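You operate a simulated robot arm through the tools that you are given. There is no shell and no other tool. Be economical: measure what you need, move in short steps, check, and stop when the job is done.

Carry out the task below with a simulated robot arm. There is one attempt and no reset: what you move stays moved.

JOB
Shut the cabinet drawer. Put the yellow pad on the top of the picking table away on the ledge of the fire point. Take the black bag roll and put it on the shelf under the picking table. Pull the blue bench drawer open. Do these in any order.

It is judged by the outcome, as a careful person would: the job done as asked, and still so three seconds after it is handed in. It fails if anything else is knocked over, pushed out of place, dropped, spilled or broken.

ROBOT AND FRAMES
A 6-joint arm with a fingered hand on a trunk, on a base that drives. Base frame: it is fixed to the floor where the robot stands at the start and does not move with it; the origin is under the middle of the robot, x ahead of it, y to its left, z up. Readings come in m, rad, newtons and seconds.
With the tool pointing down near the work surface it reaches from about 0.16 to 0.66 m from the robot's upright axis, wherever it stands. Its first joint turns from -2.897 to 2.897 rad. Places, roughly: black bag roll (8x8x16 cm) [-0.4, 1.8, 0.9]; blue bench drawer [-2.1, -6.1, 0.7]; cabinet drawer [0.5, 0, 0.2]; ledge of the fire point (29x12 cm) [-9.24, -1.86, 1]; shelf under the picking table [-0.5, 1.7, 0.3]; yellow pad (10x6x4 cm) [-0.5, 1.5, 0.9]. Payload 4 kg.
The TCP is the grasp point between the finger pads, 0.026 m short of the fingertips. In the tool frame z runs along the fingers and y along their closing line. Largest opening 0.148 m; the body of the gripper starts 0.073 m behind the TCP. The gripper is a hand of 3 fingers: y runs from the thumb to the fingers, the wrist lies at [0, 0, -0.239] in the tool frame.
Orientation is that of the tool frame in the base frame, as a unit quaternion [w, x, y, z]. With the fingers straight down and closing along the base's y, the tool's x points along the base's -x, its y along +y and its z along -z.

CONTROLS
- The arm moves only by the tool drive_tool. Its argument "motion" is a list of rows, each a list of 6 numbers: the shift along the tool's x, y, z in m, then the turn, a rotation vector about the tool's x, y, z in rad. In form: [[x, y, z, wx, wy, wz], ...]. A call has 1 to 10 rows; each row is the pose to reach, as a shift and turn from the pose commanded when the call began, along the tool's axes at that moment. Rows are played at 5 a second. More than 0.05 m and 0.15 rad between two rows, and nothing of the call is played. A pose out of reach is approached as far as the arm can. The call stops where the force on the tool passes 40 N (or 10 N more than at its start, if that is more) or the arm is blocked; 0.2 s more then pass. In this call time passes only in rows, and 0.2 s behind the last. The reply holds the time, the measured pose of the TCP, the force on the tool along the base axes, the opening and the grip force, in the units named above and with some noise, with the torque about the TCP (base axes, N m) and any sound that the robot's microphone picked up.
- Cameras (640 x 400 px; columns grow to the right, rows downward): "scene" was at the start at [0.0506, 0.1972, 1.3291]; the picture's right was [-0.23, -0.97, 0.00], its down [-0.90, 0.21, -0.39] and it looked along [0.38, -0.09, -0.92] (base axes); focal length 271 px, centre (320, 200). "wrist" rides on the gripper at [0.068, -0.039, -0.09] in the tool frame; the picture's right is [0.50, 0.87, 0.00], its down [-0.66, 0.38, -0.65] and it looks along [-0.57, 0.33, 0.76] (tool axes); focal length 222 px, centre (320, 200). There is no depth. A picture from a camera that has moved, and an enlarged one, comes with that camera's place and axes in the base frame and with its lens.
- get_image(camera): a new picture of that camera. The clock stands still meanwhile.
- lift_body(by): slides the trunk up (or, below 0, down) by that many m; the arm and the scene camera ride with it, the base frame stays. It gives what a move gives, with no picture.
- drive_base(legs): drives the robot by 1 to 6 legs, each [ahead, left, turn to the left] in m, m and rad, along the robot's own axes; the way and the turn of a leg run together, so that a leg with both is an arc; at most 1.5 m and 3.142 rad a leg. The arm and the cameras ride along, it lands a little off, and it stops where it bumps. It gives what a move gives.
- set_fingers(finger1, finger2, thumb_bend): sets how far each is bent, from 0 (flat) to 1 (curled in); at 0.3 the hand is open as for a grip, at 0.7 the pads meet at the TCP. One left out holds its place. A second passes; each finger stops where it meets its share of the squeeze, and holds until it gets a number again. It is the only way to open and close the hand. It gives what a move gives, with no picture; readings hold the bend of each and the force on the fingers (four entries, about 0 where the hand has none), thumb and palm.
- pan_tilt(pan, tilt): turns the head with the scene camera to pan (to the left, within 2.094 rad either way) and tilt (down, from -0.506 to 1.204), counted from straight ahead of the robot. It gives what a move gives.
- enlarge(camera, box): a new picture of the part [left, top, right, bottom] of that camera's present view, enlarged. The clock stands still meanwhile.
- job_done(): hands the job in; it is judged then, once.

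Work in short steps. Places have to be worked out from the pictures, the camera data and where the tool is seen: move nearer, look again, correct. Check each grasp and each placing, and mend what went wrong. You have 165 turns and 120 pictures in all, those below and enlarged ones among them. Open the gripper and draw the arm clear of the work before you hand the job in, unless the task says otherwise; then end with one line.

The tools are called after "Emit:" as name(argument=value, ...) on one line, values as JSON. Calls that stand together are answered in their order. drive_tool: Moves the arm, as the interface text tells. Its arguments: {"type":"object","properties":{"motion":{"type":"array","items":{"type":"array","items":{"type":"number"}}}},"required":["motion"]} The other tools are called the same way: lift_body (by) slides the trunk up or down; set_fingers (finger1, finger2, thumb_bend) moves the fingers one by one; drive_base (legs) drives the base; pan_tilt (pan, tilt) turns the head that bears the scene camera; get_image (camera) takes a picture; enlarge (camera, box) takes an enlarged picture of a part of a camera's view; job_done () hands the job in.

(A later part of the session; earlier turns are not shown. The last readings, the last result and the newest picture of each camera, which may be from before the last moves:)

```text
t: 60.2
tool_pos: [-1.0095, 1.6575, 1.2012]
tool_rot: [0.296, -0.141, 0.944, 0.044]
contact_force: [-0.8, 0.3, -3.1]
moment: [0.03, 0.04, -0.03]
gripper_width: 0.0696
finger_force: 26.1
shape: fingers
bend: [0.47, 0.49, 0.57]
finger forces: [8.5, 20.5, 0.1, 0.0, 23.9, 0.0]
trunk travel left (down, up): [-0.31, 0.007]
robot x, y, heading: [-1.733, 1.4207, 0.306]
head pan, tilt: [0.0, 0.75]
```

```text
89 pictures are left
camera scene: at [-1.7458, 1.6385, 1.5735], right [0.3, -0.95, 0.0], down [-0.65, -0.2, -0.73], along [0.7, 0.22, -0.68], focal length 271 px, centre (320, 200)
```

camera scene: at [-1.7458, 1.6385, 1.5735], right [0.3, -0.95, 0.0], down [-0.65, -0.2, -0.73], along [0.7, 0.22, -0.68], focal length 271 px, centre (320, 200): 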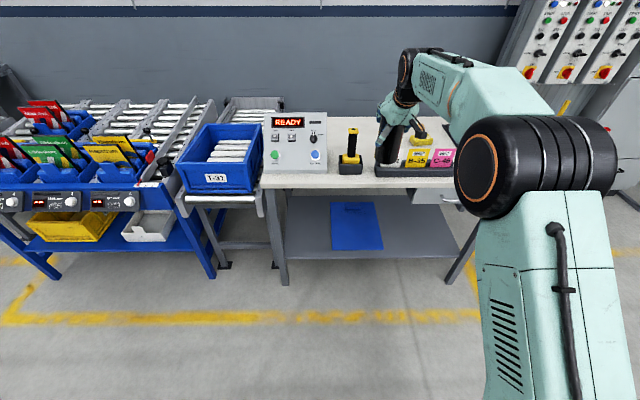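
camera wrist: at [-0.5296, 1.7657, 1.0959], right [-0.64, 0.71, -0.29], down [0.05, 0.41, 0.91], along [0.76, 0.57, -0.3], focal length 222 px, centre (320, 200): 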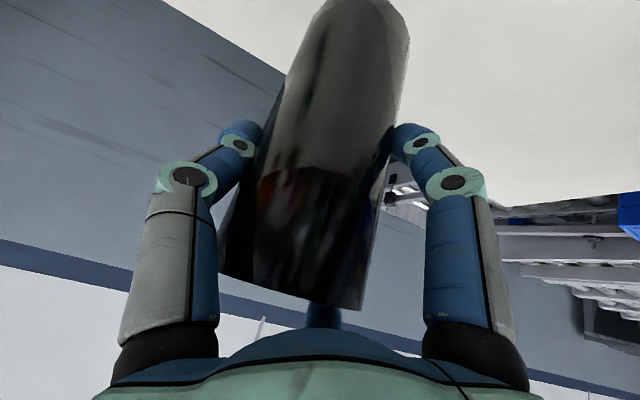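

The left zone of the shelf, between the blue mat and the left leg (u≈0.78–1.03 along the table), is free and reachable from this side. I'll lower the trunk and arm here in the open aisle, then drive in.

Emit:
lift_body(by=-0.31)

Emit:
drive_tool(motion=[[0.026, 0, 0.038, 0, 0, 0], [0.053, 0, 0.076, 0, 0, 0], [0.079, 0, 0.113, 0, 0, 0], [0.105, 0, 0.151, 0, 0, 0], [0.131, 0, 0.189, 0, 0, 0], [0.158, 0, 0.227, 0, 0, 0], [0.184, 0, 0.264, 0, 0, 0], [0.21, 0, 0.302, 0, 0, 0], [0.231, 0, 0.332, 0, 0, 0]])

Emit:
get_image(camera="scene")

Emit:
get_image(camera="wrist")

```text
t: 63.3
tool_pos: [-1.0097, 1.6573, 0.8902]
tool_rot: [0.297, -0.14, 0.944, 0.043]
contact_force: [0.5, 0.6, -3.0]
moment: [0.04, 0.03, -0.01]
gripper_width: 0.0697
finger_force: 26.3
shape: fingers
bend: [0.47, 0.5, 0.57]
finger forces: [8.6, 20.4, 0.0, 0.0, 23.9, 0.0]
trunk travel left (down, up): [0.0, 0.317]
robot x, y, heading: [-1.7314, 1.4205, 0.302]
head pan, tilt: [0.0, 0.75]
```

```text
t: 65.3
tool_pos: [-1.0039, 1.6572, 0.4852]
tool_rot: [0.298, -0.141, 0.943, 0.044]
contact_force: [0.6, 0.3, -2.5]
moment: [0.05, 0.03, 0.01]
gripper_width: 0.0695
finger_force: 26.5
shape: fingers
bend: [0.48, 0.5, 0.57]
finger forces: [8.4, 20.4, 0.0, 0.0, 23.8, 0.0]
trunk travel left (down, up): [0.0, 0.317]
robot x, y, heading: [-1.7313, 1.422, 0.301]
head pan, tilt: [0.0, 0.75]
```

```text
88 pictures are left
camera scene: at [-1.6926, 1.6551, 1.2597], right [0.3, -0.95, 0.0], down [-0.65, -0.2, -0.73], along [0.7, 0.22, -0.68], focal length 271 px, centre (320, 200)
```

scene: 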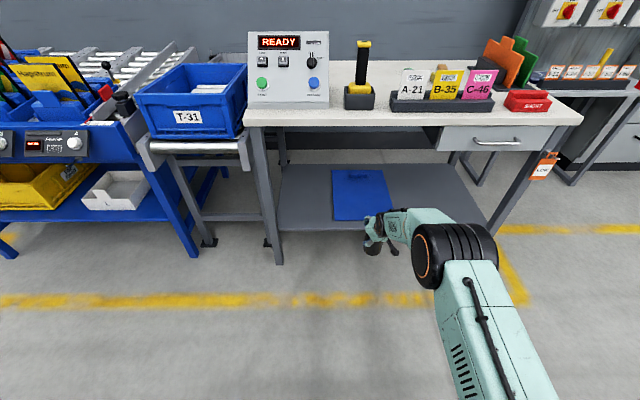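

```text
87 pictures are left
camera wrist: at [-1.0938, 1.587, 0.5199], right [-0.64, 0.71, -0.29], down [0.04, 0.41, 0.91], along [0.76, 0.57, -0.3], focal length 222 px, centre (320, 200)
```

wrist: 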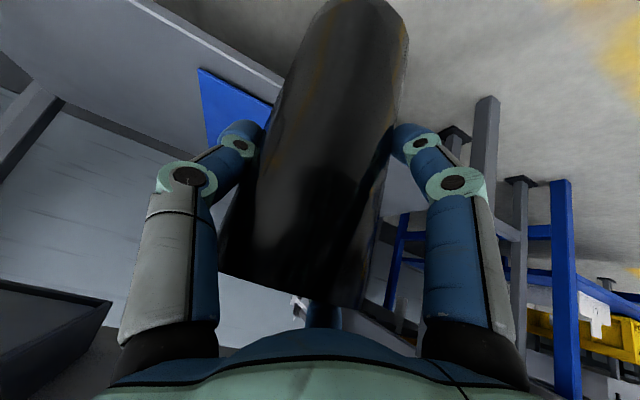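

Target for the roll is about (-0.81,1.985) on the shelf. I'll drive left 0.256 m, then ahead in two steps, checking clearance.

Emit:
drive_base(legs=[[0, 0.256, 0], [0.12, 0, 0]])

Emit:
get_image(camera="scene")

Emit:
get_image(camera="wrist")

```text
t: 69.0
tool_pos: [-0.9608, 1.9318, 0.4849]
tool_rot: [0.297, -0.138, 0.944, 0.043]
contact_force: [0.0, -0.3, -2.8]
moment: [0.03, 0.0, 0.0]
gripper_width: 0.0695
finger_force: 25.6
shape: fingers
bend: [0.48, 0.5, 0.57]
finger forces: [8.3, 20.2, 0.1, 0.0, 23.6, 0.0]
trunk travel left (down, up): [0.0, 0.317]
robot x, y, heading: [-1.6915, 1.7053, 0.297]
head pan, tilt: [0.0, 0.75]
```

```text
86 pictures are left
camera scene: at [-1.6499, 1.9353, 1.2597], right [0.29, -0.96, 0.0], down [-0.65, -0.2, -0.73], along [0.7, 0.21, -0.68], focal length 271 px, centre (320, 200)
```

scene: 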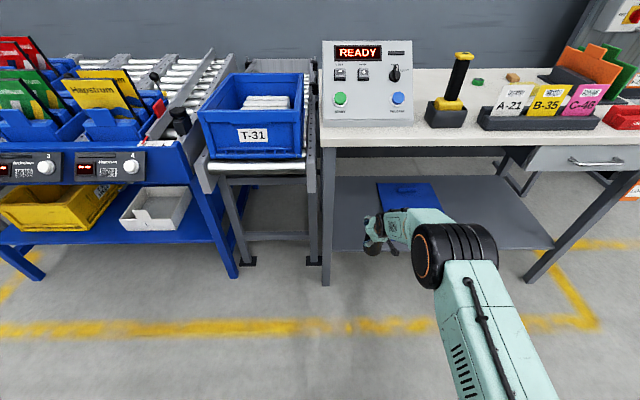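

```text
85 pictures are left
camera wrist: at [-1.0522, 1.8628, 0.5198], right [-0.64, 0.71, -0.29], down [0.05, 0.41, 0.91], along [0.77, 0.57, -0.3], focal length 222 px, centre (320, 200)
```

wrist: 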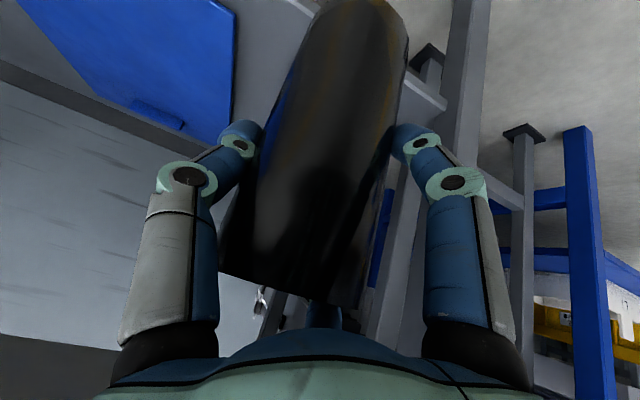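

Aligned laterally; driving the last 16 cm in.

Emit:
drive_base(legs=[[0.165, 0.0, 0]])

Emit:
enlarge(camera="scene", box=[290, 140, 490, 300])

Emit:
get_image(camera="wrist")

```text
t: 70.5
tool_pos: [-0.802, 1.9798, 0.4837]
tool_rot: [0.296, -0.137, 0.944, 0.042]
contact_force: [-0.8, 0.1, -4.0]
moment: [0.0, -0.02, 0.03]
gripper_width: 0.0699
finger_force: 25.8
shape: fingers
bend: [0.48, 0.5, 0.57]
finger forces: [8.3, 20.2, 0.1, 0.0, 23.6, 0.0]
trunk travel left (down, up): [0.0, 0.317]
robot x, y, heading: [-1.5309, 1.7497, 0.296]
head pan, tilt: [0.0, 0.75]
```

```text
2.50 times, centred on (390, 220) of scene
camera zoom: at [-1.4907, 1.9838, 1.2597], right [0.29, -0.96, 0.0], down [-0.65, -0.2, -0.73], along [0.7, 0.21, -0.68], focal length 678 px, centre (145, 150)
```

zoom: 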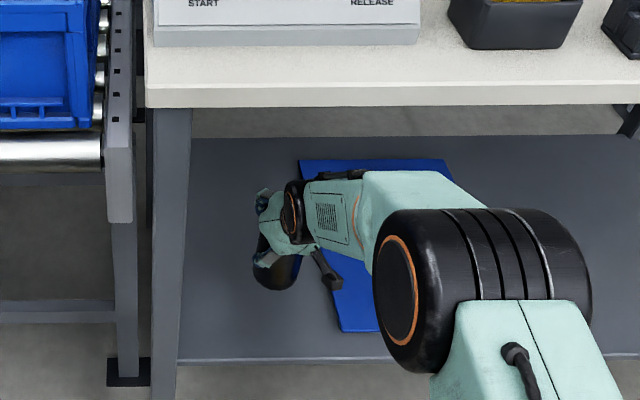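

```text
83 pictures are left
camera wrist: at [-0.8931, 1.9109, 0.5198], right [-0.64, 0.71, -0.29], down [0.05, 0.41, 0.91], along [0.77, 0.57, -0.3], focal length 222 px, centre (320, 200)
```

wrist: 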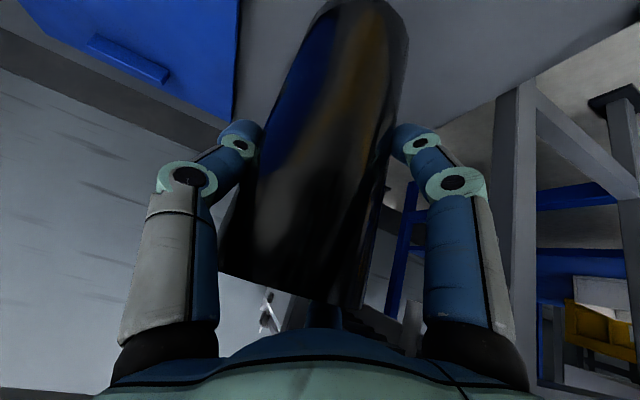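

The roll is over clear shelf next to the clipboard. Lowering gently until it contacts.

Emit:
drive_tool(motion=[[0.0115, 0, 0.0164, 0, 0, 0], [0.02, 0, 0.0287, 0, 0, 0], [0.0257, 0, 0.0369, 0, 0, 0], [0.0286, 0, 0.041, 0, 0, 0], [0.0314, 0, 0.0451, 0, 0, 0]])

```text
t: 71.7
tool_pos: [-0.8026, 1.9804, 0.429]
tool_rot: [0.296, -0.138, 0.944, 0.043]
contact_force: [0.4, -0.1, -3.5]
moment: [0.01, 0.01, 0.0]
gripper_width: 0.0695
finger_force: 25.8
shape: fingers
bend: [0.48, 0.5, 0.57]
finger forces: [8.3, 20.0, 0.1, 0.0, 23.5, 0.1]
trunk travel left (down, up): [0.0, 0.317]
robot x, y, heading: [-1.5352, 1.7519, 0.297]
head pan, tilt: [0.0, 0.75]
```

No contact yet (still carrying 3.5 N); continuing down in 3–4 mm rows.

Emit:
drive_tool(motion=[[0.0023, 0, 0.0033, 0, 0, 0], [0.0046, 0, 0.0066, 0, 0, 0], [0.0069, 0, 0.0098, 0, 0, 0]])

Emit:
get_image(camera="wrist")

```text
t: 72.5
tool_pos: [-0.8028, 1.9806, 0.4178]
tool_rot: [0.296, -0.137, 0.944, 0.043]
contact_force: [0.4, 0.5, -3.0]
moment: [0.01, -0.01, 0.02]
gripper_width: 0.0697
finger_force: 25.4
shape: fingers
bend: [0.48, 0.5, 0.57]
finger forces: [8.2, 20.0, 0.0, 0.1, 23.5, 0.1]
trunk travel left (down, up): [0.0, 0.317]
robot x, y, heading: [-1.5307, 1.7527, 0.299]
head pan, tilt: [0.0, 0.75]
```

```text
82 pictures are left
camera wrist: at [-0.8934, 1.9101, 0.4524], right [-0.64, 0.71, -0.29], down [0.05, 0.41, 0.91], along [0.77, 0.57, -0.3], focal length 222 px, centre (320, 200)
```

wrist: 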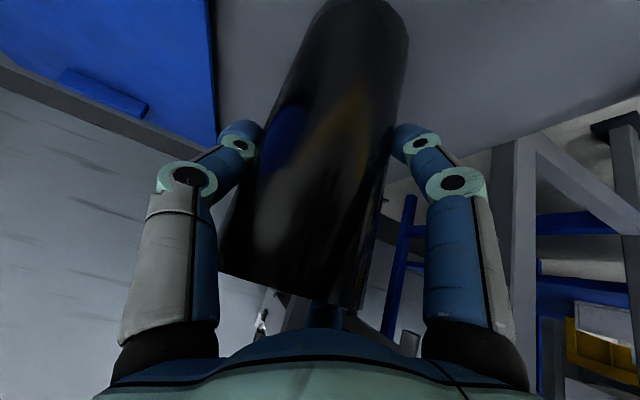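

Still no contact; lower further, step by step.

Emit:
drive_tool(motion=[[0.0023, 0, 0.0033, 0, 0, 0], [0.0046, 0, 0.0066, 0, 0, 0], [0.0069, 0, 0.0098, 0, 0, 0], [0.0091, 0, 0.0131, 0, 0, 0]])

```text
t: 73.5
tool_pos: [-0.8025, 1.9794, 0.4032]
tool_rot: [0.297, -0.137, 0.944, 0.042]
contact_force: [0.1, -0.3, -3.4]
moment: [-0.02, 0.04, -0.02]
gripper_width: 0.0695
finger_force: 26.3
shape: fingers
bend: [0.48, 0.5, 0.57]
finger forces: [8.2, 20.0, 0.0, 0.0, 23.5, 0.1]
trunk travel left (down, up): [0.0, 0.317]
robot x, y, heading: [-1.5294, 1.7515, 0.296]
head pan, tilt: [0.0, 0.75]
```

Emit:
drive_tool(motion=[[0.0023, 0, 0.0033, 0, 0, 0], [0.0046, 0, 0.0066, 0, 0, 0], [0.0069, 0, 0.0098, 0, 0, 0], [0.0091, 0, 0.0131, 0, 0, 0]])

Emit:
enlarge(camera="scene", box=[290, 140, 490, 300])

```text
t: 74.5
tool_pos: [-0.8002, 1.9807, 0.3919]
tool_rot: [0.302, -0.137, 0.942, 0.043]
contact_force: [2.9, -0.6, 28.6]
moment: [-0.66, 0.64, 0.08]
gripper_width: 0.0695
finger_force: 33.5
shape: fingers
bend: [0.47, 0.48, 0.58]
finger forces: [12.2, 27.1, 0.1, 0.0, 27.5, 0.0]
trunk travel left (down, up): [0.0, 0.317]
robot x, y, heading: [-1.5312, 1.7489, 0.298]
head pan, tilt: [0.0, 0.75]
```

```text
2.50 times, centred on (390, 220) of scene
camera zoom: at [-1.4939, 1.9827, 1.26], right [0.29, -0.96, 0.0], down [-0.65, -0.2, -0.73], along [0.7, 0.21, -0.68], focal length 678 px, centre (145, 150)
```

zoom: 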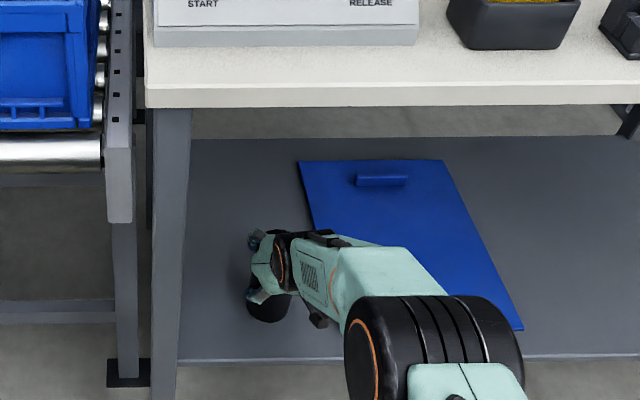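

Contact with the shelf (28 N). I'll ease up 4 mm to relieve it, then open the fingers gently.

Emit:
drive_tool(motion=[[-0.0034, 0, -0.0049, 0, 0, 0]])

Emit:
set_fingers(finger1=0.38, finger2=0.38, thumb_bend=0.46)

Emit:
set_fingers(finger1=0.12, finger2=0.12, thumb_bend=0.12)

Emit:
get_image(camera="wrist")

```text
t: 74.9
tool_pos: [-0.8019, 1.9807, 0.3913]
tool_rot: [0.297, -0.137, 0.944, 0.042]
contact_force: [3.2, -0.8, 19.4]
moment: [-0.38, 0.19, 0.09]
gripper_width: 0.0695
finger_force: 30.0
shape: fingers
bend: [0.47, 0.48, 0.58]
finger forces: [10.4, 23.7, 0.0, 0.1, 26.0, 0.0]
trunk travel left (down, up): [0.0, 0.317]
robot x, y, heading: [-1.5332, 1.7467, 0.295]
head pan, tilt: [0.0, 0.75]
```

```text
t: 75.9
tool_pos: [-0.8023, 1.9805, 0.3911]
tool_rot: [0.297, -0.137, 0.944, 0.043]
contact_force: [-0.1, 0.5, 0.3]
moment: [0.03, 0.02, -0.03]
gripper_width: 0.0882
finger_force: 0.0
shape: fingers
bend: [0.38, 0.38, 0.46]
finger forces: [0.0, 0.0, 0.0, 0.1, 0.0, 0.0]
trunk travel left (down, up): [0.0, 0.317]
robot x, y, heading: [-1.5332, 1.7529, 0.298]
head pan, tilt: [0.0, 0.75]
```

```text
t: 76.9
tool_pos: [-0.8023, 1.9802, 0.3918]
tool_rot: [0.297, -0.138, 0.944, 0.042]
contact_force: [0.3, 0.5, 0.0]
moment: [-0.01, 0.0, 0.02]
gripper_width: 0.1619
finger_force: 0.1
shape: fingers
bend: [0.12, 0.12, 0.12]
finger forces: [0.0, 0.0, 0.1, 0.0, 0.1, 0.1]
trunk travel left (down, up): [0.0, 0.317]
robot x, y, heading: [-1.5363, 1.7501, 0.299]
head pan, tilt: [0.0, 0.75]
```

```text
80 pictures are left
camera wrist: at [-0.8928, 1.9114, 0.427], right [-0.64, 0.71, -0.29], down [0.05, 0.41, 0.91], along [0.77, 0.57, -0.3], focal length 222 px, centre (320, 200)
```

wrist: 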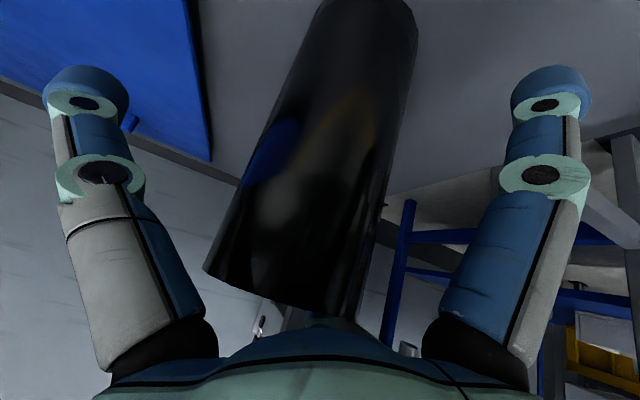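

The roll stands free. Retracting along the tool axis, the same way I came in.

Emit:
drive_tool(motion=[[0, 0, -0.03, 0, 0, 0], [0, 0, -0.06, 0, 0, 0], [0, 0, -0.09, 0, 0, 0], [0, 0, -0.12, 0, 0, 0], [0, 0, -0.15, 0, 0, 0]])

Emit:
drive_base(legs=[[-0.4, 0, 0]])

Emit:
get_image(camera="scene")

```text
t: 78.1
tool_pos: [-0.8852, 1.9556, 0.5164]
tool_rot: [0.295, -0.133, 0.945, 0.042]
contact_force: [0.0, -0.7, 0.9]
moment: [-0.02, 0.0, 0.05]
gripper_width: 0.1614
finger_force: 0.1
shape: fingers
bend: [0.12, 0.12, 0.12]
finger forces: [0.0, 0.0, 0.0, 0.0, 0.0, 0.0]
out of reach, approached as far as the arm can: row 3, 4
trunk travel left (down, up): [0.0, 0.317]
robot x, y, heading: [-1.5331, 1.7498, 0.295]
head pan, tilt: [0.0, 0.75]
```

```text
t: 80.2
tool_pos: [-1.1812, 1.8654, 0.5124]
tool_rot: [0.294, -0.137, 0.945, 0.04]
contact_force: [-0.5, 0.7, 0.5]
moment: [0.0, 0.0, 0.03]
gripper_width: 0.1621
finger_force: 0.1
shape: fingers
bend: [0.12, 0.12, 0.12]
finger forces: [0.0, 0.0, 0.0, 0.0, 0.1, 0.1]
trunk travel left (down, up): [0.0, 0.317]
robot x, y, heading: [-1.8304, 1.6594, 0.296]
head pan, tilt: [0.0, 0.75]
stopped in leg 1: the robot was blocked; the commanded pose is now the measured one
```

```text
79 pictures are left
camera scene: at [-1.7849, 1.8943, 1.26], right [0.29, -0.96, 0.0], down [-0.65, -0.2, -0.73], along [0.7, 0.21, -0.68], focal length 271 px, centre (320, 200)
```

scene: 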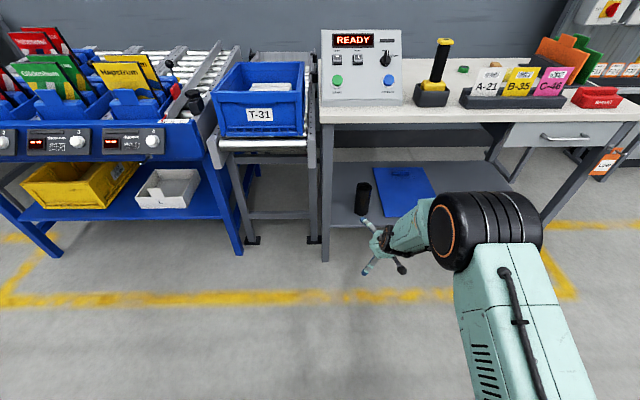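

The roll stands on the shelf. The base bumped something behind after 0.3 m, so I'll look behind me while raising the arm.

Emit:
lift_body(by=0.3)

Emit:
drive_tool(motion=[[-0.0105, 0, -0.0414, 0, 0.076, 0], [-0.021, 0, -0.083, 0, 0.153, 0], [-0.0315, 0, -0.124, 0, 0.229, 0], [-0.042, 0, -0.166, 0, 0.305, 0], [-0.0525, 0, -0.207, 0, 0.381, 0], [-0.063, 0, -0.248, 0, 0.458, 0], [-0.0735, 0, -0.29, 0, 0.534, 0], [-0.084, 0, -0.331, 0, 0.61, 0]])

Emit:
pan_tilt(pan=2.09, tilt=0.6)

Emit:
get_image(camera="scene")

Emit:
pan_tilt(pan=-2.09, tilt=0.6)

Emit:
get_image(camera="scene")

```text
t: 83.2
tool_pos: [-1.1848, 1.865, 0.8141]
tool_rot: [0.295, -0.136, 0.945, 0.039]
contact_force: [0.3, -0.4, 0.3]
moment: [0.01, 0.0, 0.0]
gripper_width: 0.162
finger_force: 0.1
shape: fingers
bend: [0.12, 0.12, 0.12]
finger forces: [0.1, 0.0, 0.0, 0.1, 0.0, 0.1]
trunk travel left (down, up): [-0.3, 0.017]
robot x, y, heading: [-1.828, 1.6609, 0.295]
head pan, tilt: [0.0, 0.75]
```

```text
t: 85.0
tool_pos: [-1.301, 1.8333, 1.1351]
tool_rot: [-0.003, -0.141, 0.99, -0.003]
contact_force: [-1.2, -0.4, 0.3]
moment: [-0.02, 0.04, 0.0]
gripper_width: 0.1619
finger_force: 0.0
shape: fingers
bend: [0.12, 0.12, 0.12]
finger forces: [0.1, 0.0, 0.0, 0.0, 0.0, 0.1]
out of reach, approached as far as the arm can: row 1, 2
trunk travel left (down, up): [-0.3, 0.017]
robot x, y, heading: [-1.8316, 1.6642, 0.293]
head pan, tilt: [0.0, 0.75]
```

```text
t: 87.0
tool_pos: [-1.3013, 1.8332, 1.1339]
tool_rot: [-0.003, -0.142, 0.99, -0.003]
contact_force: [-0.5, 0.4, -0.3]
moment: [0.01, -0.02, 0.02]
gripper_width: 0.1623
finger_force: 0.0
shape: fingers
bend: [0.12, 0.12, 0.12]
finger forces: [0.0, 0.1, 0.0, 0.0, 0.0, 0.0]
trunk travel left (down, up): [-0.3, 0.017]
robot x, y, heading: [-1.8295, 1.6617, 0.294]
head pan, tilt: [2.089, 0.6]
```

```text
78 pictures are left
camera scene: at [-1.985, 1.914, 1.5766], right [0.69, 0.73, 0.0], down [0.41, -0.39, -0.83], along [-0.6, 0.57, -0.56], focal length 271 px, centre (320, 200)
```

scene: 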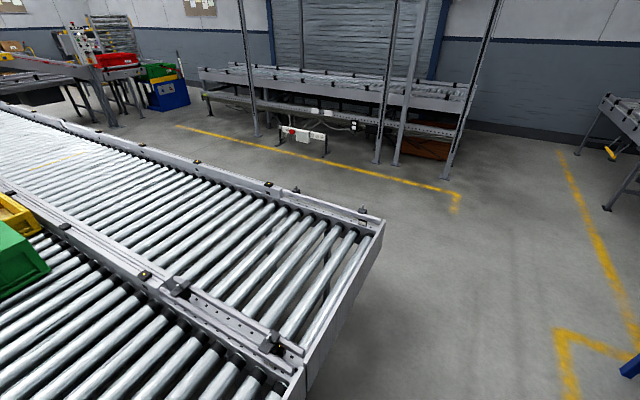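

```text
t: 90.4
tool_pos: [-1.3009, 1.8329, 1.1352]
tool_rot: [-0.002, -0.142, 0.99, -0.003]
contact_force: [-0.6, 0.9, -0.5]
moment: [0.06, 0.01, -0.02]
gripper_width: 0.1621
finger_force: 0.0
shape: fingers
bend: [0.12, 0.12, 0.12]
finger forces: [0.0, 0.0, 0.0, 0.0, 0.1, 0.1]
trunk travel left (down, up): [-0.3, 0.017]
robot x, y, heading: [-1.8303, 1.656, 0.297]
head pan, tilt: [-2.089, 0.6]
```

```text
77 pictures are left
camera scene: at [-1.9405, 1.767, 1.5766], right [-0.98, 0.22, 0.0], down [0.13, 0.55, -0.83], along [-0.18, -0.8, -0.56], focal length 271 px, centre (320, 200)
```

scene: 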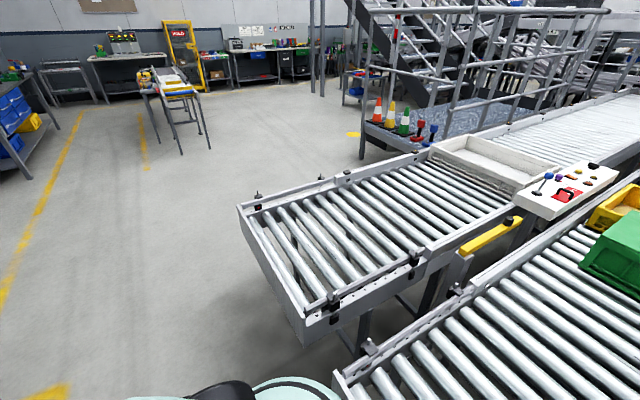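

It was the fixed roller conveyor behind me, so no harm done. Now I'll drive to face the pad, going right first and then ahead.

Emit:
drive_base(legs=[[0, -0.547, 0], [0.62, 0, 0]])

Emit:
drive_tool(motion=[[0, 0, 0, 0, 0, 0.145], [0, 0, 0, 0, 0, 0.29], [0, 0, 0, 0, 0, 0.435], [0, 0, 0, 0, 0, 0.58], [0, 0, 0, 0, 0, 0.725], [0, 0, 0, 0, 0, 0.87], [0, 0, 0, 0, 0, 1.015], [0, 0, 0, 0, 0, 1.16], [0, 0, 0, 0, 0, 1.3], [0, 0, 0, 0, 0, 1.44]])

Emit:
pan_tilt(pan=0.0, tilt=0.85)

Emit:
get_image(camera="scene")

Emit:
get_image(camera="wrist")

```text
t: 98.9
tool_pos: [-0.5358, 1.4994, 1.1376]
tool_rot: [-0.003, -0.148, 0.989, -0.003]
contact_force: [-0.2, 0.5, 0.1]
moment: [0.01, 0.02, -0.02]
gripper_width: 0.1621
finger_force: 0.0
shape: fingers
bend: [0.12, 0.12, 0.12]
finger forces: [0.0, 0.0, 0.0, 0.0, 0.0, 0.0]
trunk travel left (down, up): [-0.3, 0.017]
robot x, y, heading: [-1.0616, 1.3187, 0.306]
head pan, tilt: [-2.089, 0.6]
```

```text
t: 101.1
tool_pos: [-0.5365, 1.4993, 1.1345]
tool_rot: [0.0, 0.542, 0.84, -0.004]
contact_force: [0.8, -0.6, -0.2]
moment: [0.01, 0.02, -0.04]
gripper_width: 0.162
finger_force: 0.1
shape: fingers
bend: [0.12, 0.12, 0.12]
finger forces: [0.0, 0.0, 0.1, 0.1, 0.1, 0.1]
trunk travel left (down, up): [-0.3, 0.017]
robot x, y, heading: [-1.0634, 1.3214, 0.308]
head pan, tilt: [-2.089, 0.6]
```

```text
t: 103.0
tool_pos: [-0.5367, 1.4995, 1.1354]
tool_rot: [0.0, 0.541, 0.841, -0.004]
contact_force: [0.1, 1.0, 0.5]
moment: [0.01, 0.01, -0.01]
gripper_width: 0.162
finger_force: 0.0
shape: fingers
bend: [0.12, 0.12, 0.12]
finger forces: [0.0, 0.0, 0.0, 0.0, 0.0, 0.0]
trunk travel left (down, up): [-0.3, 0.017]
robot x, y, heading: [-1.0627, 1.3231, 0.309]
head pan, tilt: [0.0, 0.85]
```

```text
76 pictures are left
camera scene: at [-1.0819, 1.5356, 1.5557], right [0.3, -0.95, 0.0], down [-0.72, -0.23, -0.66], along [0.63, 0.2, -0.75], focal length 271 px, centre (320, 200)
```

scene: 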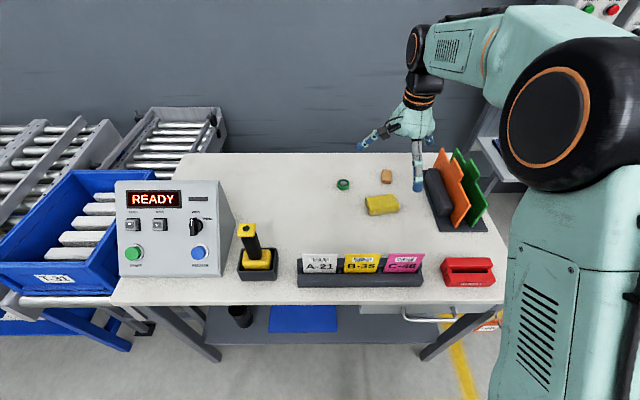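

```text
75 pictures are left
camera wrist: at [-0.5984, 1.5442, 1.2254], right [0.58, 0.81, -0.01], down [0.62, -0.44, 0.65], along [0.53, -0.38, -0.76], focal length 222 px, centre (320, 200)
```

wrist: 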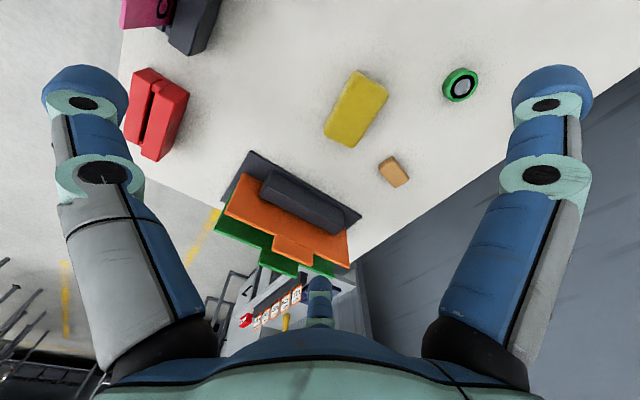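

The three fingers sit 120° apart, so the best grasp has the thumb on a short end and two fingers on the long sides. That needs tool y along the pad's long axis (about 2.06 rad). The pad centre is at about (-0.473,1.52); I'll rotate back and descend part way.

Emit:
drive_tool(motion=[[0, 0.006, 0, 0, 0, -0.148], [-0.001, 0.012, 0, 0, 0, -0.296], [-0.002, 0.02, 0, 0, 0, -0.444], [-0.003, 0.027, 0.02, 0, 0, -0.592], [-0.004, 0.033, 0.04, 0, 0, -0.74], [-0.005, 0.04, 0.06, 0, 0, -0.888], [-0.006, 0.047, 0.08, 0, 0, -1.036], [-0.007, 0.053, 0.1, 0, 0, -1.184], [-0.008, 0.06, 0.12, 0, 0, -1.332], [-0.008, 0.0665, 0.14, 0, 0, -1.48]])

Emit:
drive_tool(motion=[[0, 0, 0.0, 0, 0, -0.145]])

Emit:
get_image(camera="wrist")

Emit:
enlarge(camera="scene", box=[310, 110, 510, 260])

```text
t: 105.2
tool_pos: [-0.4749, 1.5184, 0.9954]
tool_rot: [-0.001, -0.168, 0.986, -0.004]
contact_force: [0.1, 0.3, 0.1]
moment: [0.0, 0.02, 0.02]
gripper_width: 0.1622
finger_force: 0.1
shape: fingers
bend: [0.12, 0.12, 0.12]
finger forces: [0.0, 0.1, 0.1, 0.0, 0.0, 0.0]
trunk travel left (down, up): [-0.3, 0.017]
robot x, y, heading: [-1.066, 1.3209, 0.306]
head pan, tilt: [0.0, 0.85]
```

```text
t: 105.7
tool_pos: [-0.4746, 1.5178, 0.9947]
tool_rot: [-0.003, -0.239, 0.971, -0.003]
contact_force: [-0.3, -0.1, -0.1]
moment: [-0.01, 0.01, 0.01]
gripper_width: 0.162
finger_force: 0.0
shape: fingers
bend: [0.12, 0.12, 0.12]
finger forces: [0.1, 0.0, 0.0, 0.0, 0.1, 0.1]
trunk travel left (down, up): [-0.3, 0.017]
robot x, y, heading: [-1.0633, 1.319, 0.308]
head pan, tilt: [0.0, 0.85]
```

```text
74 pictures are left
camera wrist: at [-0.5157, 1.452, 1.086], right [-0.84, 0.54, 0.0], down [0.41, 0.64, 0.65], along [0.35, 0.55, -0.76], focal length 222 px, centre (320, 200)
```

wrist: 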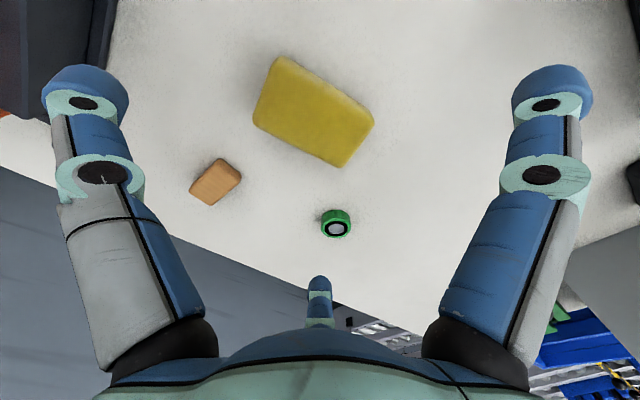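

```text
2.67 times, centred on (410, 185) of scene
camera zoom: at [-1.0818, 1.5357, 1.5557], right [0.3, -0.95, 0.0], down [-0.72, -0.23, -0.66], along [0.63, 0.2, -0.75], focal length 723 px, centre (80, 240)
```

zoom: 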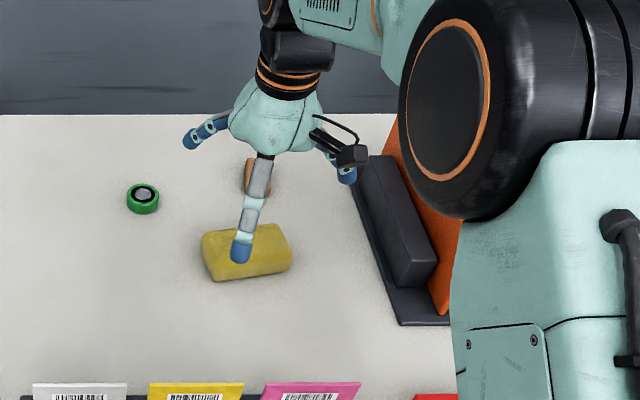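

The pad centre is at about (-0.476,1.511) and the orientation matches. Descending to grasp height, watching the force.

Emit:
drive_tool(motion=[[0.002, -0.003, 0.03, 0, 0, 0], [0.004, -0.006, 0.06, 0, 0, 0], [0.004, -0.006, 0.085, 0, 0, 0], [0.004, -0.006, 0.097, 0, 0, 0], [0.004, -0.006, 0.107, 0, 0, 0]])

Emit:
get_image(camera="wrist")

Emit:
enlarge(camera="scene", box=[310, 110, 510, 260])

```text
t: 106.8
tool_pos: [-0.476, 1.5125, 0.8885]
tool_rot: [-0.002, -0.239, 0.971, -0.003]
contact_force: [0.6, -0.1, 0.3]
moment: [0.01, -0.01, 0.01]
gripper_width: 0.162
finger_force: 0.0
shape: fingers
bend: [0.12, 0.12, 0.12]
finger forces: [0.0, 0.0, 0.0, 0.0, 0.0, 0.1]
trunk travel left (down, up): [-0.3, 0.017]
robot x, y, heading: [-1.0619, 1.3202, 0.302]
head pan, tilt: [0.0, 0.85]
```

```text
72 pictures are left
camera wrist: at [-0.516, 1.4459, 0.9799], right [-0.84, 0.54, 0.0], down [0.41, 0.64, 0.65], along [0.35, 0.55, -0.76], focal length 222 px, centre (320, 200)
```

wrist: 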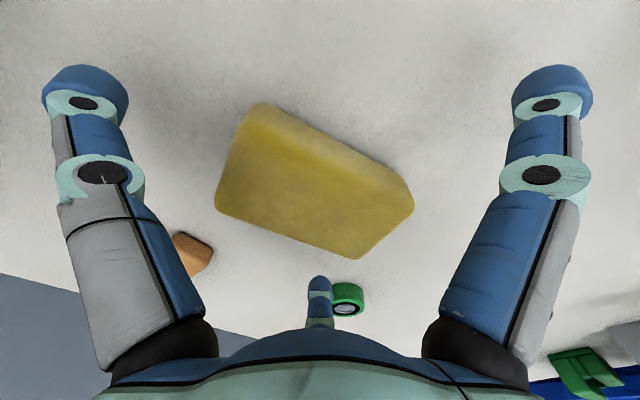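

```text
2.67 times, centred on (410, 185) of scene
camera zoom: at [-1.0818, 1.5356, 1.5557], right [0.3, -0.95, 0.0], down [-0.72, -0.23, -0.66], along [0.63, 0.2, -0.75], focal length 723 px, centre (80, 240)
```

zoom: 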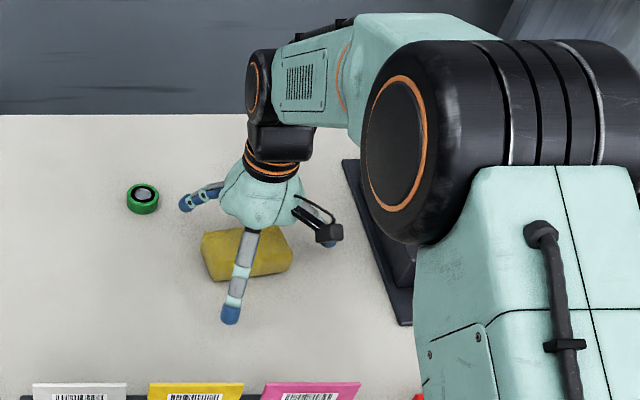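

Fingers straddle the pad as planned. Closing gently.

Emit:
set_fingers(finger1=0.7, finger2=0.7, thumb_bend=0.6)

Emit:
get_image(camera="wrist")

```text
t: 107.8
tool_pos: [-0.4761, 1.5145, 0.8937]
tool_rot: [0.001, -0.239, 0.971, -0.002]
contact_force: [0.4, 5.6, 38.1]
moment: [0.9, 0.33, -0.01]
gripper_width: 0.0484
finger_force: 25.9
shape: fingers
bend: [0.49, 0.51, 0.58]
finger forces: [23.2, 24.1, 0.0, 0.0, 4.3, 0.0]
trunk travel left (down, up): [-0.3, 0.017]
robot x, y, heading: [-1.0632, 1.319, 0.306]
head pan, tilt: [0.0, 0.85]
```

```text
70 pictures are left
camera wrist: at [-0.5174, 1.4463, 0.9837], right [-0.84, 0.54, 0.0], down [0.4, 0.64, 0.65], along [0.35, 0.55, -0.76], focal length 222 px, centre (320, 200)
```

wrist: 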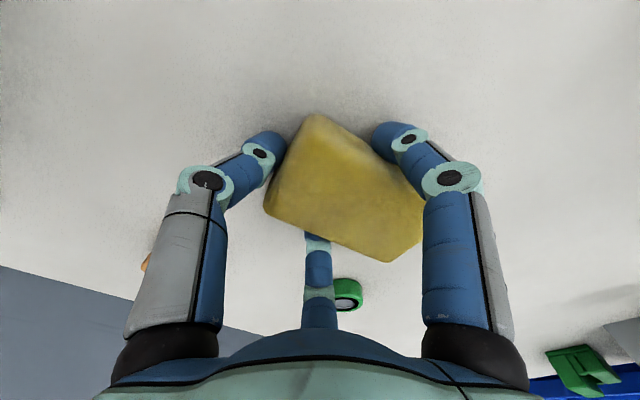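

The two fingers press the long sides, and the tips are pressing on the table a bit. Lifting straight up with the arm.

Emit:
drive_tool(motion=[[0, 0, -0.02, 0, 0, 0], [0, 0, -0.05, 0, 0, 0], [0, 0, -0.09, 0, 0, 0], [0, 0, -0.13, 0, 0, 0]])

Emit:
get_image(camera="wrist")

Emit:
enlarge(camera="scene", box=[310, 110, 510, 260])

```text
t: 108.8
tool_pos: [-0.4746, 1.5114, 1.0208]
tool_rot: [-0.003, -0.239, 0.971, -0.003]
contact_force: [0.6, -0.5, -0.7]
moment: [-0.02, -0.02, 0.01]
gripper_width: 0.0475
finger_force: 10.3
shape: fingers
bend: [0.5, 0.52, 0.57]
finger forces: [8.2, 8.0, 0.0, 0.0, 5.3, 0.0]
trunk travel left (down, up): [-0.3, 0.017]
robot x, y, heading: [-1.0661, 1.3191, 0.302]
head pan, tilt: [0.0, 0.85]
```

```text
69 pictures are left
camera wrist: at [-0.5152, 1.4455, 1.1108], right [-0.84, 0.54, 0.0], down [0.41, 0.64, 0.65], along [0.35, 0.55, -0.76], focal length 222 px, centre (320, 200)
```

wrist: 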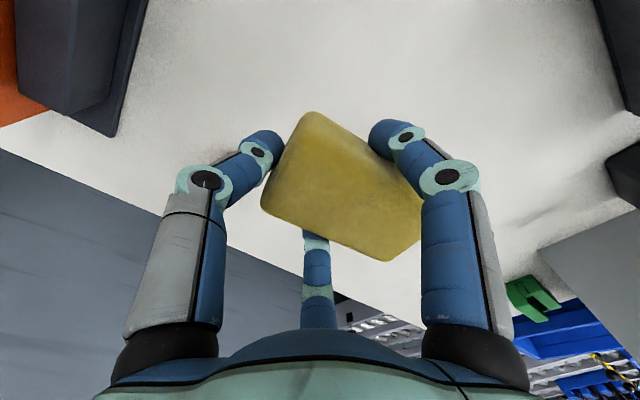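

```text
2.67 times, centred on (410, 185) of scene
camera zoom: at [-1.0825, 1.5356, 1.5557], right [0.3, -0.95, 0.0], down [-0.72, -0.23, -0.66], along [0.63, 0.2, -0.75], focal length 723 px, centre (80, 240)
```

zoom: 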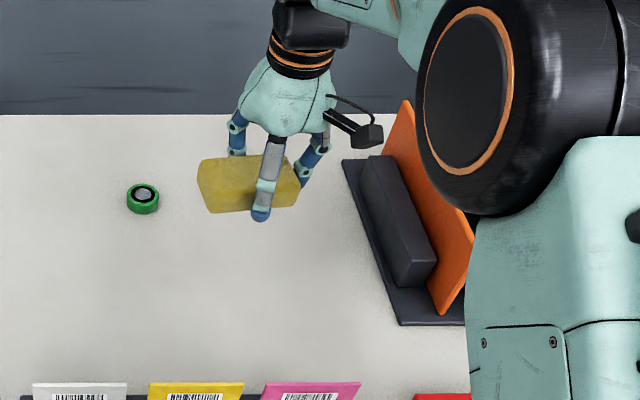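

Held. I'll re-squeeze for a firmer hold before carrying it.

Emit:
set_fingers(finger1=0.75, finger2=0.75, thumb_bend=0.75)

Emit:
get_image(camera="wrist")

```text
t: 109.8
tool_pos: [-0.4734, 1.5131, 1.0197]
tool_rot: [-0.003, -0.238, 0.971, -0.002]
contact_force: [-0.7, -0.1, 0.0]
moment: [0.0, -0.05, 0.03]
gripper_width: 0.0255
finger_force: 8.1
shape: fingers
bend: [0.54, 0.56, 0.74]
finger forces: [6.4, 6.4, 0.0, 0.0, 4.1, 0.0]
trunk travel left (down, up): [-0.3, 0.017]
robot x, y, heading: [-1.0617, 1.3219, 0.304]
head pan, tilt: [0.0, 0.85]
```

```text
67 pictures are left
camera wrist: at [-0.5145, 1.4457, 1.1108], right [-0.84, 0.54, 0.0], down [0.41, 0.64, 0.65], along [0.35, 0.55, -0.76], focal length 222 px, centre (320, 200)
```

wrist: 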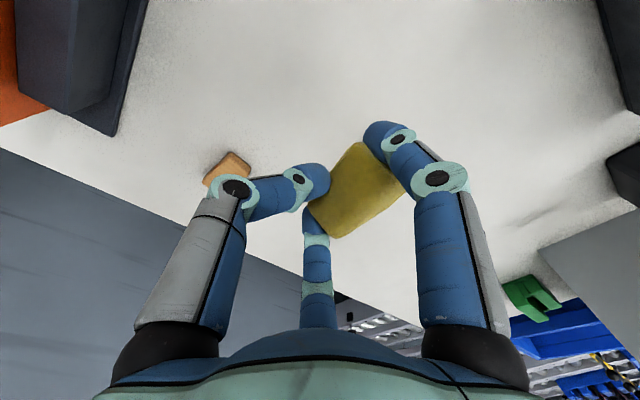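

The thumb pushed the pad around in the grip. I'll check its state from the scene camera.

Emit:
enlarge(camera="scene", box=[340, 120, 460, 200])

Emit:
enlarge(camera="wrist", box=[240, 100, 480, 250])

```text
5.00 times, centred on (400, 160) of scene
camera zoom: at [-1.0819, 1.5356, 1.5557], right [0.3, -0.95, 0.0], down [-0.72, -0.23, -0.66], along [0.63, 0.2, -0.75], focal length 1356 px, centre (-80, 400)
```

zoom: 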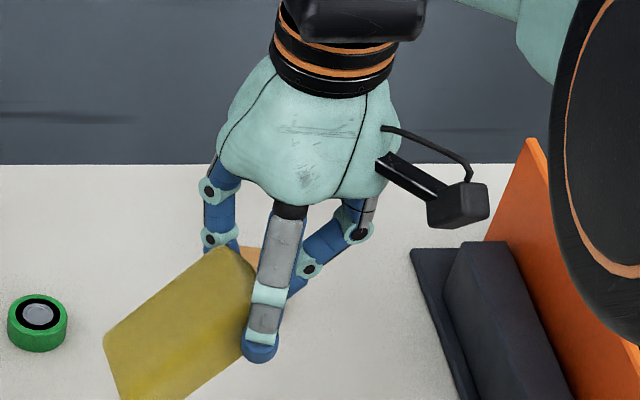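

```text
2.67 times, centred on (360, 175) of wrist
camera zoom: at [-0.5145, 1.4457, 1.1108], right [-0.84, 0.54, 0.0], down [0.41, 0.64, 0.65], along [0.35, 0.55, -0.76], focal length 592 px, centre (213, 267)
```

zoom: 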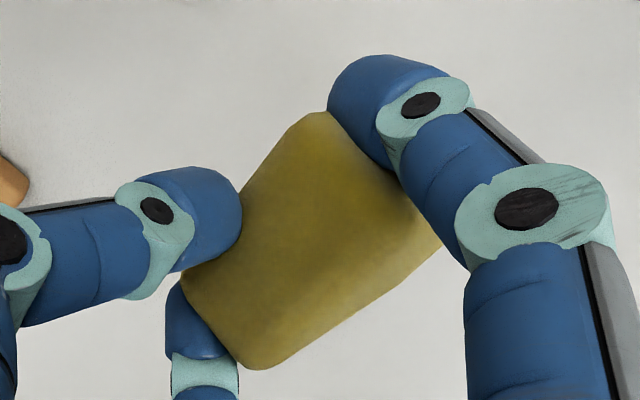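

The pad is now held badly, by one end and tilted. I'll lower it to the table and regrasp it properly.

Emit:
drive_tool(motion=[[0.01, -0.01, 0.03, 0, 0, 0], [0.02, -0.02, 0.055, 0, 0, 0], [0.02, -0.02, 0.07, 0, 0, 0]])

Emit:
enlarge(camera="scene", box=[320, 120, 480, 240])

```text
t: 110.7
tool_pos: [-0.483, 1.4854, 0.9506]
tool_rot: [-0.003, -0.238, 0.971, -0.002]
contact_force: [-0.1, -0.7, 1.0]
moment: [0.01, -0.02, -0.02]
gripper_width: 0.0254
finger_force: 8.3
shape: fingers
bend: [0.54, 0.56, 0.74]
finger forces: [6.7, 6.9, 0.0, 0.1, 3.5, 0.0]
trunk travel left (down, up): [-0.3, 0.017]
robot x, y, heading: [-1.0616, 1.3193, 0.305]
head pan, tilt: [0.0, 0.85]
```

```text
3.33 times, centred on (400, 180) of scene
camera zoom: at [-1.0817, 1.5358, 1.5557], right [0.3, -0.95, 0.0], down [-0.72, -0.23, -0.66], along [0.63, 0.2, -0.75], focal length 904 px, centre (53, 267)
```

zoom: 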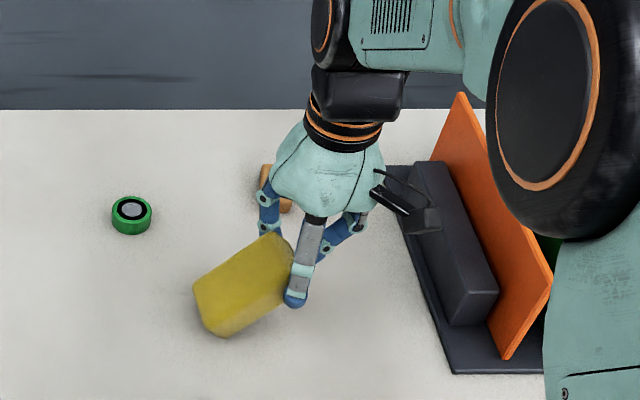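

Still descending slowly until the pad bears on the table.

Emit:
drive_tool(motion=[[0, 0, 0.006, 0, 0, 0], [0, 0, 0.012, 0, 0, 0], [0, 0, 0.018, 0, 0, 0], [0, 0, 0.024, 0, 0, 0]])

Emit:
get_image(camera="wrist")

```text
t: 111.7
tool_pos: [-0.4838, 1.4831, 0.9267]
tool_rot: [-0.003, -0.239, 0.971, -0.003]
contact_force: [-0.1, 0.0, 0.6]
moment: [0.13, 0.04, 0.0]
gripper_width: 0.0253
finger_force: 8.9
shape: fingers
bend: [0.54, 0.56, 0.74]
finger forces: [7.0, 7.1, 0.0, 0.1, 2.6, 0.0]
trunk travel left (down, up): [-0.3, 0.017]
robot x, y, heading: [-1.0682, 1.3226, 0.305]
head pan, tilt: [0.0, 0.85]
```

```text
63 pictures are left
camera wrist: at [-0.5242, 1.417, 1.0168], right [-0.84, 0.54, 0.0], down [0.41, 0.64, 0.65], along [0.35, 0.55, -0.76], focal length 222 px, centre (320, 200)
```

wrist: 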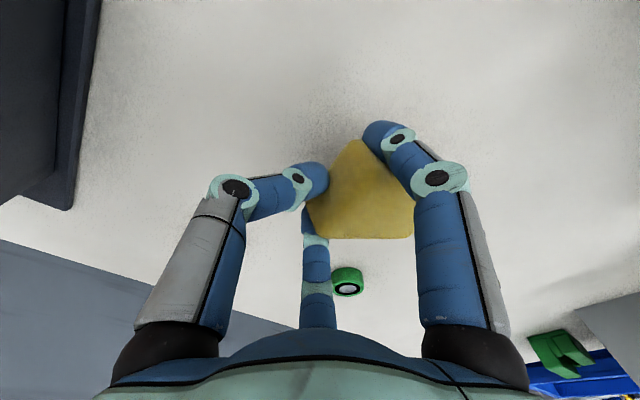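

Light contact is showing in the moment. Lowering about 3 cm more so it beds flat.

Emit:
drive_tool(motion=[[0, 0, 0.008, 0, 0, 0], [0, 0, 0.016, 0, 0, 0], [0, 0, 0.023, 0, 0, 0], [0, 0, 0.03, 0, 0, 0]])

Emit:
enlarge(camera="scene", box=[320, 120, 480, 240])

```text
t: 112.7
tool_pos: [-0.4837, 1.4835, 0.8937]
tool_rot: [-0.003, -0.239, 0.971, -0.002]
contact_force: [0.5, -0.2, 0.4]
moment: [0.1, 0.11, 0.01]
gripper_width: 0.0263
finger_force: 9.2
shape: fingers
bend: [0.54, 0.56, 0.73]
finger forces: [7.0, 7.4, 0.0, 0.0, 3.7, 0.1]
trunk travel left (down, up): [-0.3, 0.017]
robot x, y, heading: [-1.0668, 1.3217, 0.303]
head pan, tilt: [0.0, 0.85]
```

```text
3.33 times, centred on (400, 180) of scene
camera zoom: at [-1.0819, 1.5356, 1.5557], right [0.3, -0.95, 0.0], down [-0.72, -0.23, -0.66], along [0.63, 0.2, -0.75], focal length 904 px, centre (53, 267)
```

zoom: 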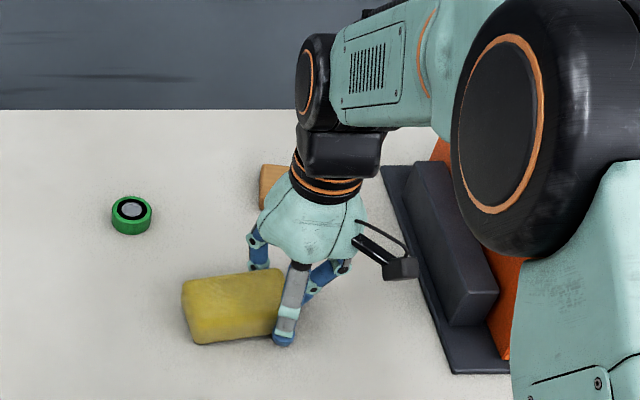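

The pad lies flat again, held at its end. Opening the hand and rising a little to re-measure.

Emit:
set_fingers(finger1=0.12, finger2=0.12, thumb_bend=0.12)

Emit:
drive_tool(motion=[[0, 0, -0.04, 0, 0, 0], [0, 0, -0.08, 0, 0, 0], [0, 0, -0.11, 0, 0, 0]])

Emit:
get_image(camera="wrist")

Emit:
enlarge(camera="scene", box=[320, 120, 480, 240])

```text
t: 113.7
tool_pos: [-0.4841, 1.4862, 0.8953]
tool_rot: [-0.003, -0.239, 0.971, -0.003]
contact_force: [0.0, -0.5, -0.1]
moment: [0.01, 0.0, 0.02]
gripper_width: 0.1616
finger_force: 0.1
shape: fingers
bend: [0.12, 0.12, 0.12]
finger forces: [0.0, 0.1, 0.0, 0.0, 0.0, 0.0]
trunk travel left (down, up): [-0.3, 0.017]
robot x, y, heading: [-1.0641, 1.3201, 0.303]
head pan, tilt: [0.0, 0.85]
```

```text
t: 114.5
tool_pos: [-0.4852, 1.4852, 1.0073]
tool_rot: [-0.003, -0.239, 0.971, -0.002]
contact_force: [-0.7, 0.6, -0.1]
moment: [0.02, 0.0, -0.02]
gripper_width: 0.1614
finger_force: 0.1
shape: fingers
bend: [0.12, 0.12, 0.12]
finger forces: [0.1, 0.0, 0.0, 0.0, 0.1, 0.0]
trunk travel left (down, up): [-0.3, 0.017]
robot x, y, heading: [-1.0647, 1.3232, 0.308]
head pan, tilt: [0.0, 0.85]
```

```text
61 pictures are left
camera wrist: at [-0.5254, 1.4196, 1.0981], right [-0.84, 0.54, 0.0], down [0.41, 0.64, 0.65], along [0.35, 0.55, -0.76], focal length 222 px, centre (320, 200)
```

wrist: 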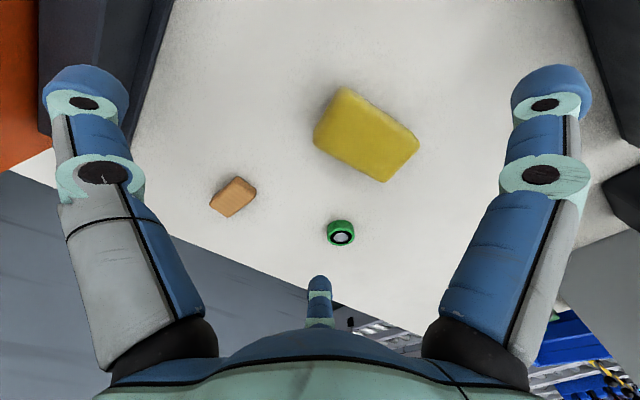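

```text
3.33 times, centred on (400, 180) of scene
camera zoom: at [-1.0822, 1.5356, 1.5557], right [0.3, -0.95, 0.0], down [-0.72, -0.23, -0.66], along [0.63, 0.2, -0.75], focal length 904 px, centre (53, 267)
```

zoom: 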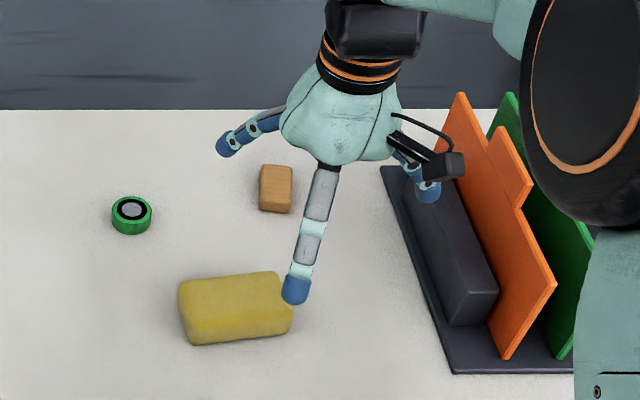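

The pad centre is now at about (-0.515,1.522) with its long axis at ~113°. I'll realign and descend for a second grasp, and this time I won't over-drive the thumb.

Emit:
drive_tool(motion=[[0.004, 0.02, 0.0, 0, 0, 0.04], [0.0094, 0.0447, 0.02, 0, 0, 0.08], [0.0094, 0.0447, 0.06, 0, 0, 0.08], [0.0094, 0.0447, 0.09, 0, 0, 0.08], [0.0094, 0.0447, 0.113, 0, 0, 0.08]])

Emit:
get_image(camera="wrist")

```text
t: 115.7
tool_pos: [-0.5142, 1.5187, 0.8905]
tool_rot: [-0.002, -0.199, 0.98, -0.002]
contact_force: [0.0, 0.1, -0.7]
moment: [-0.02, 0.02, 0.0]
gripper_width: 0.1615
finger_force: 0.1
shape: fingers
bend: [0.12, 0.12, 0.12]
finger forces: [0.0, 0.0, 0.1, 0.0, 0.0, 0.0]
trunk travel left (down, up): [-0.3, 0.017]
robot x, y, heading: [-1.0634, 1.3191, 0.307]
head pan, tilt: [0.0, 0.85]
```

```text
59 pictures are left
camera wrist: at [-0.5599, 1.4558, 0.9815], right [-0.8, 0.6, 0.0], down [0.46, 0.61, 0.65], along [0.39, 0.52, -0.76], focal length 222 px, centre (320, 200)
```

wrist: 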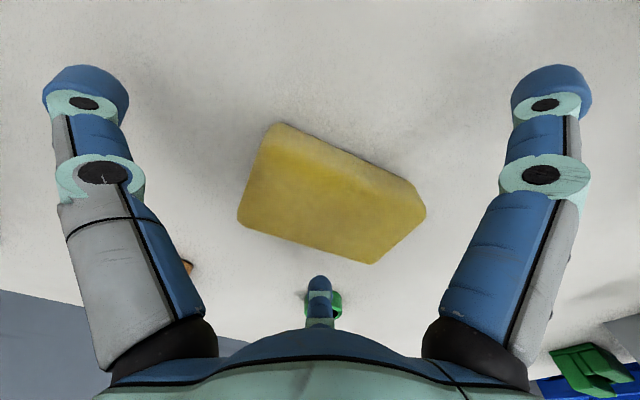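

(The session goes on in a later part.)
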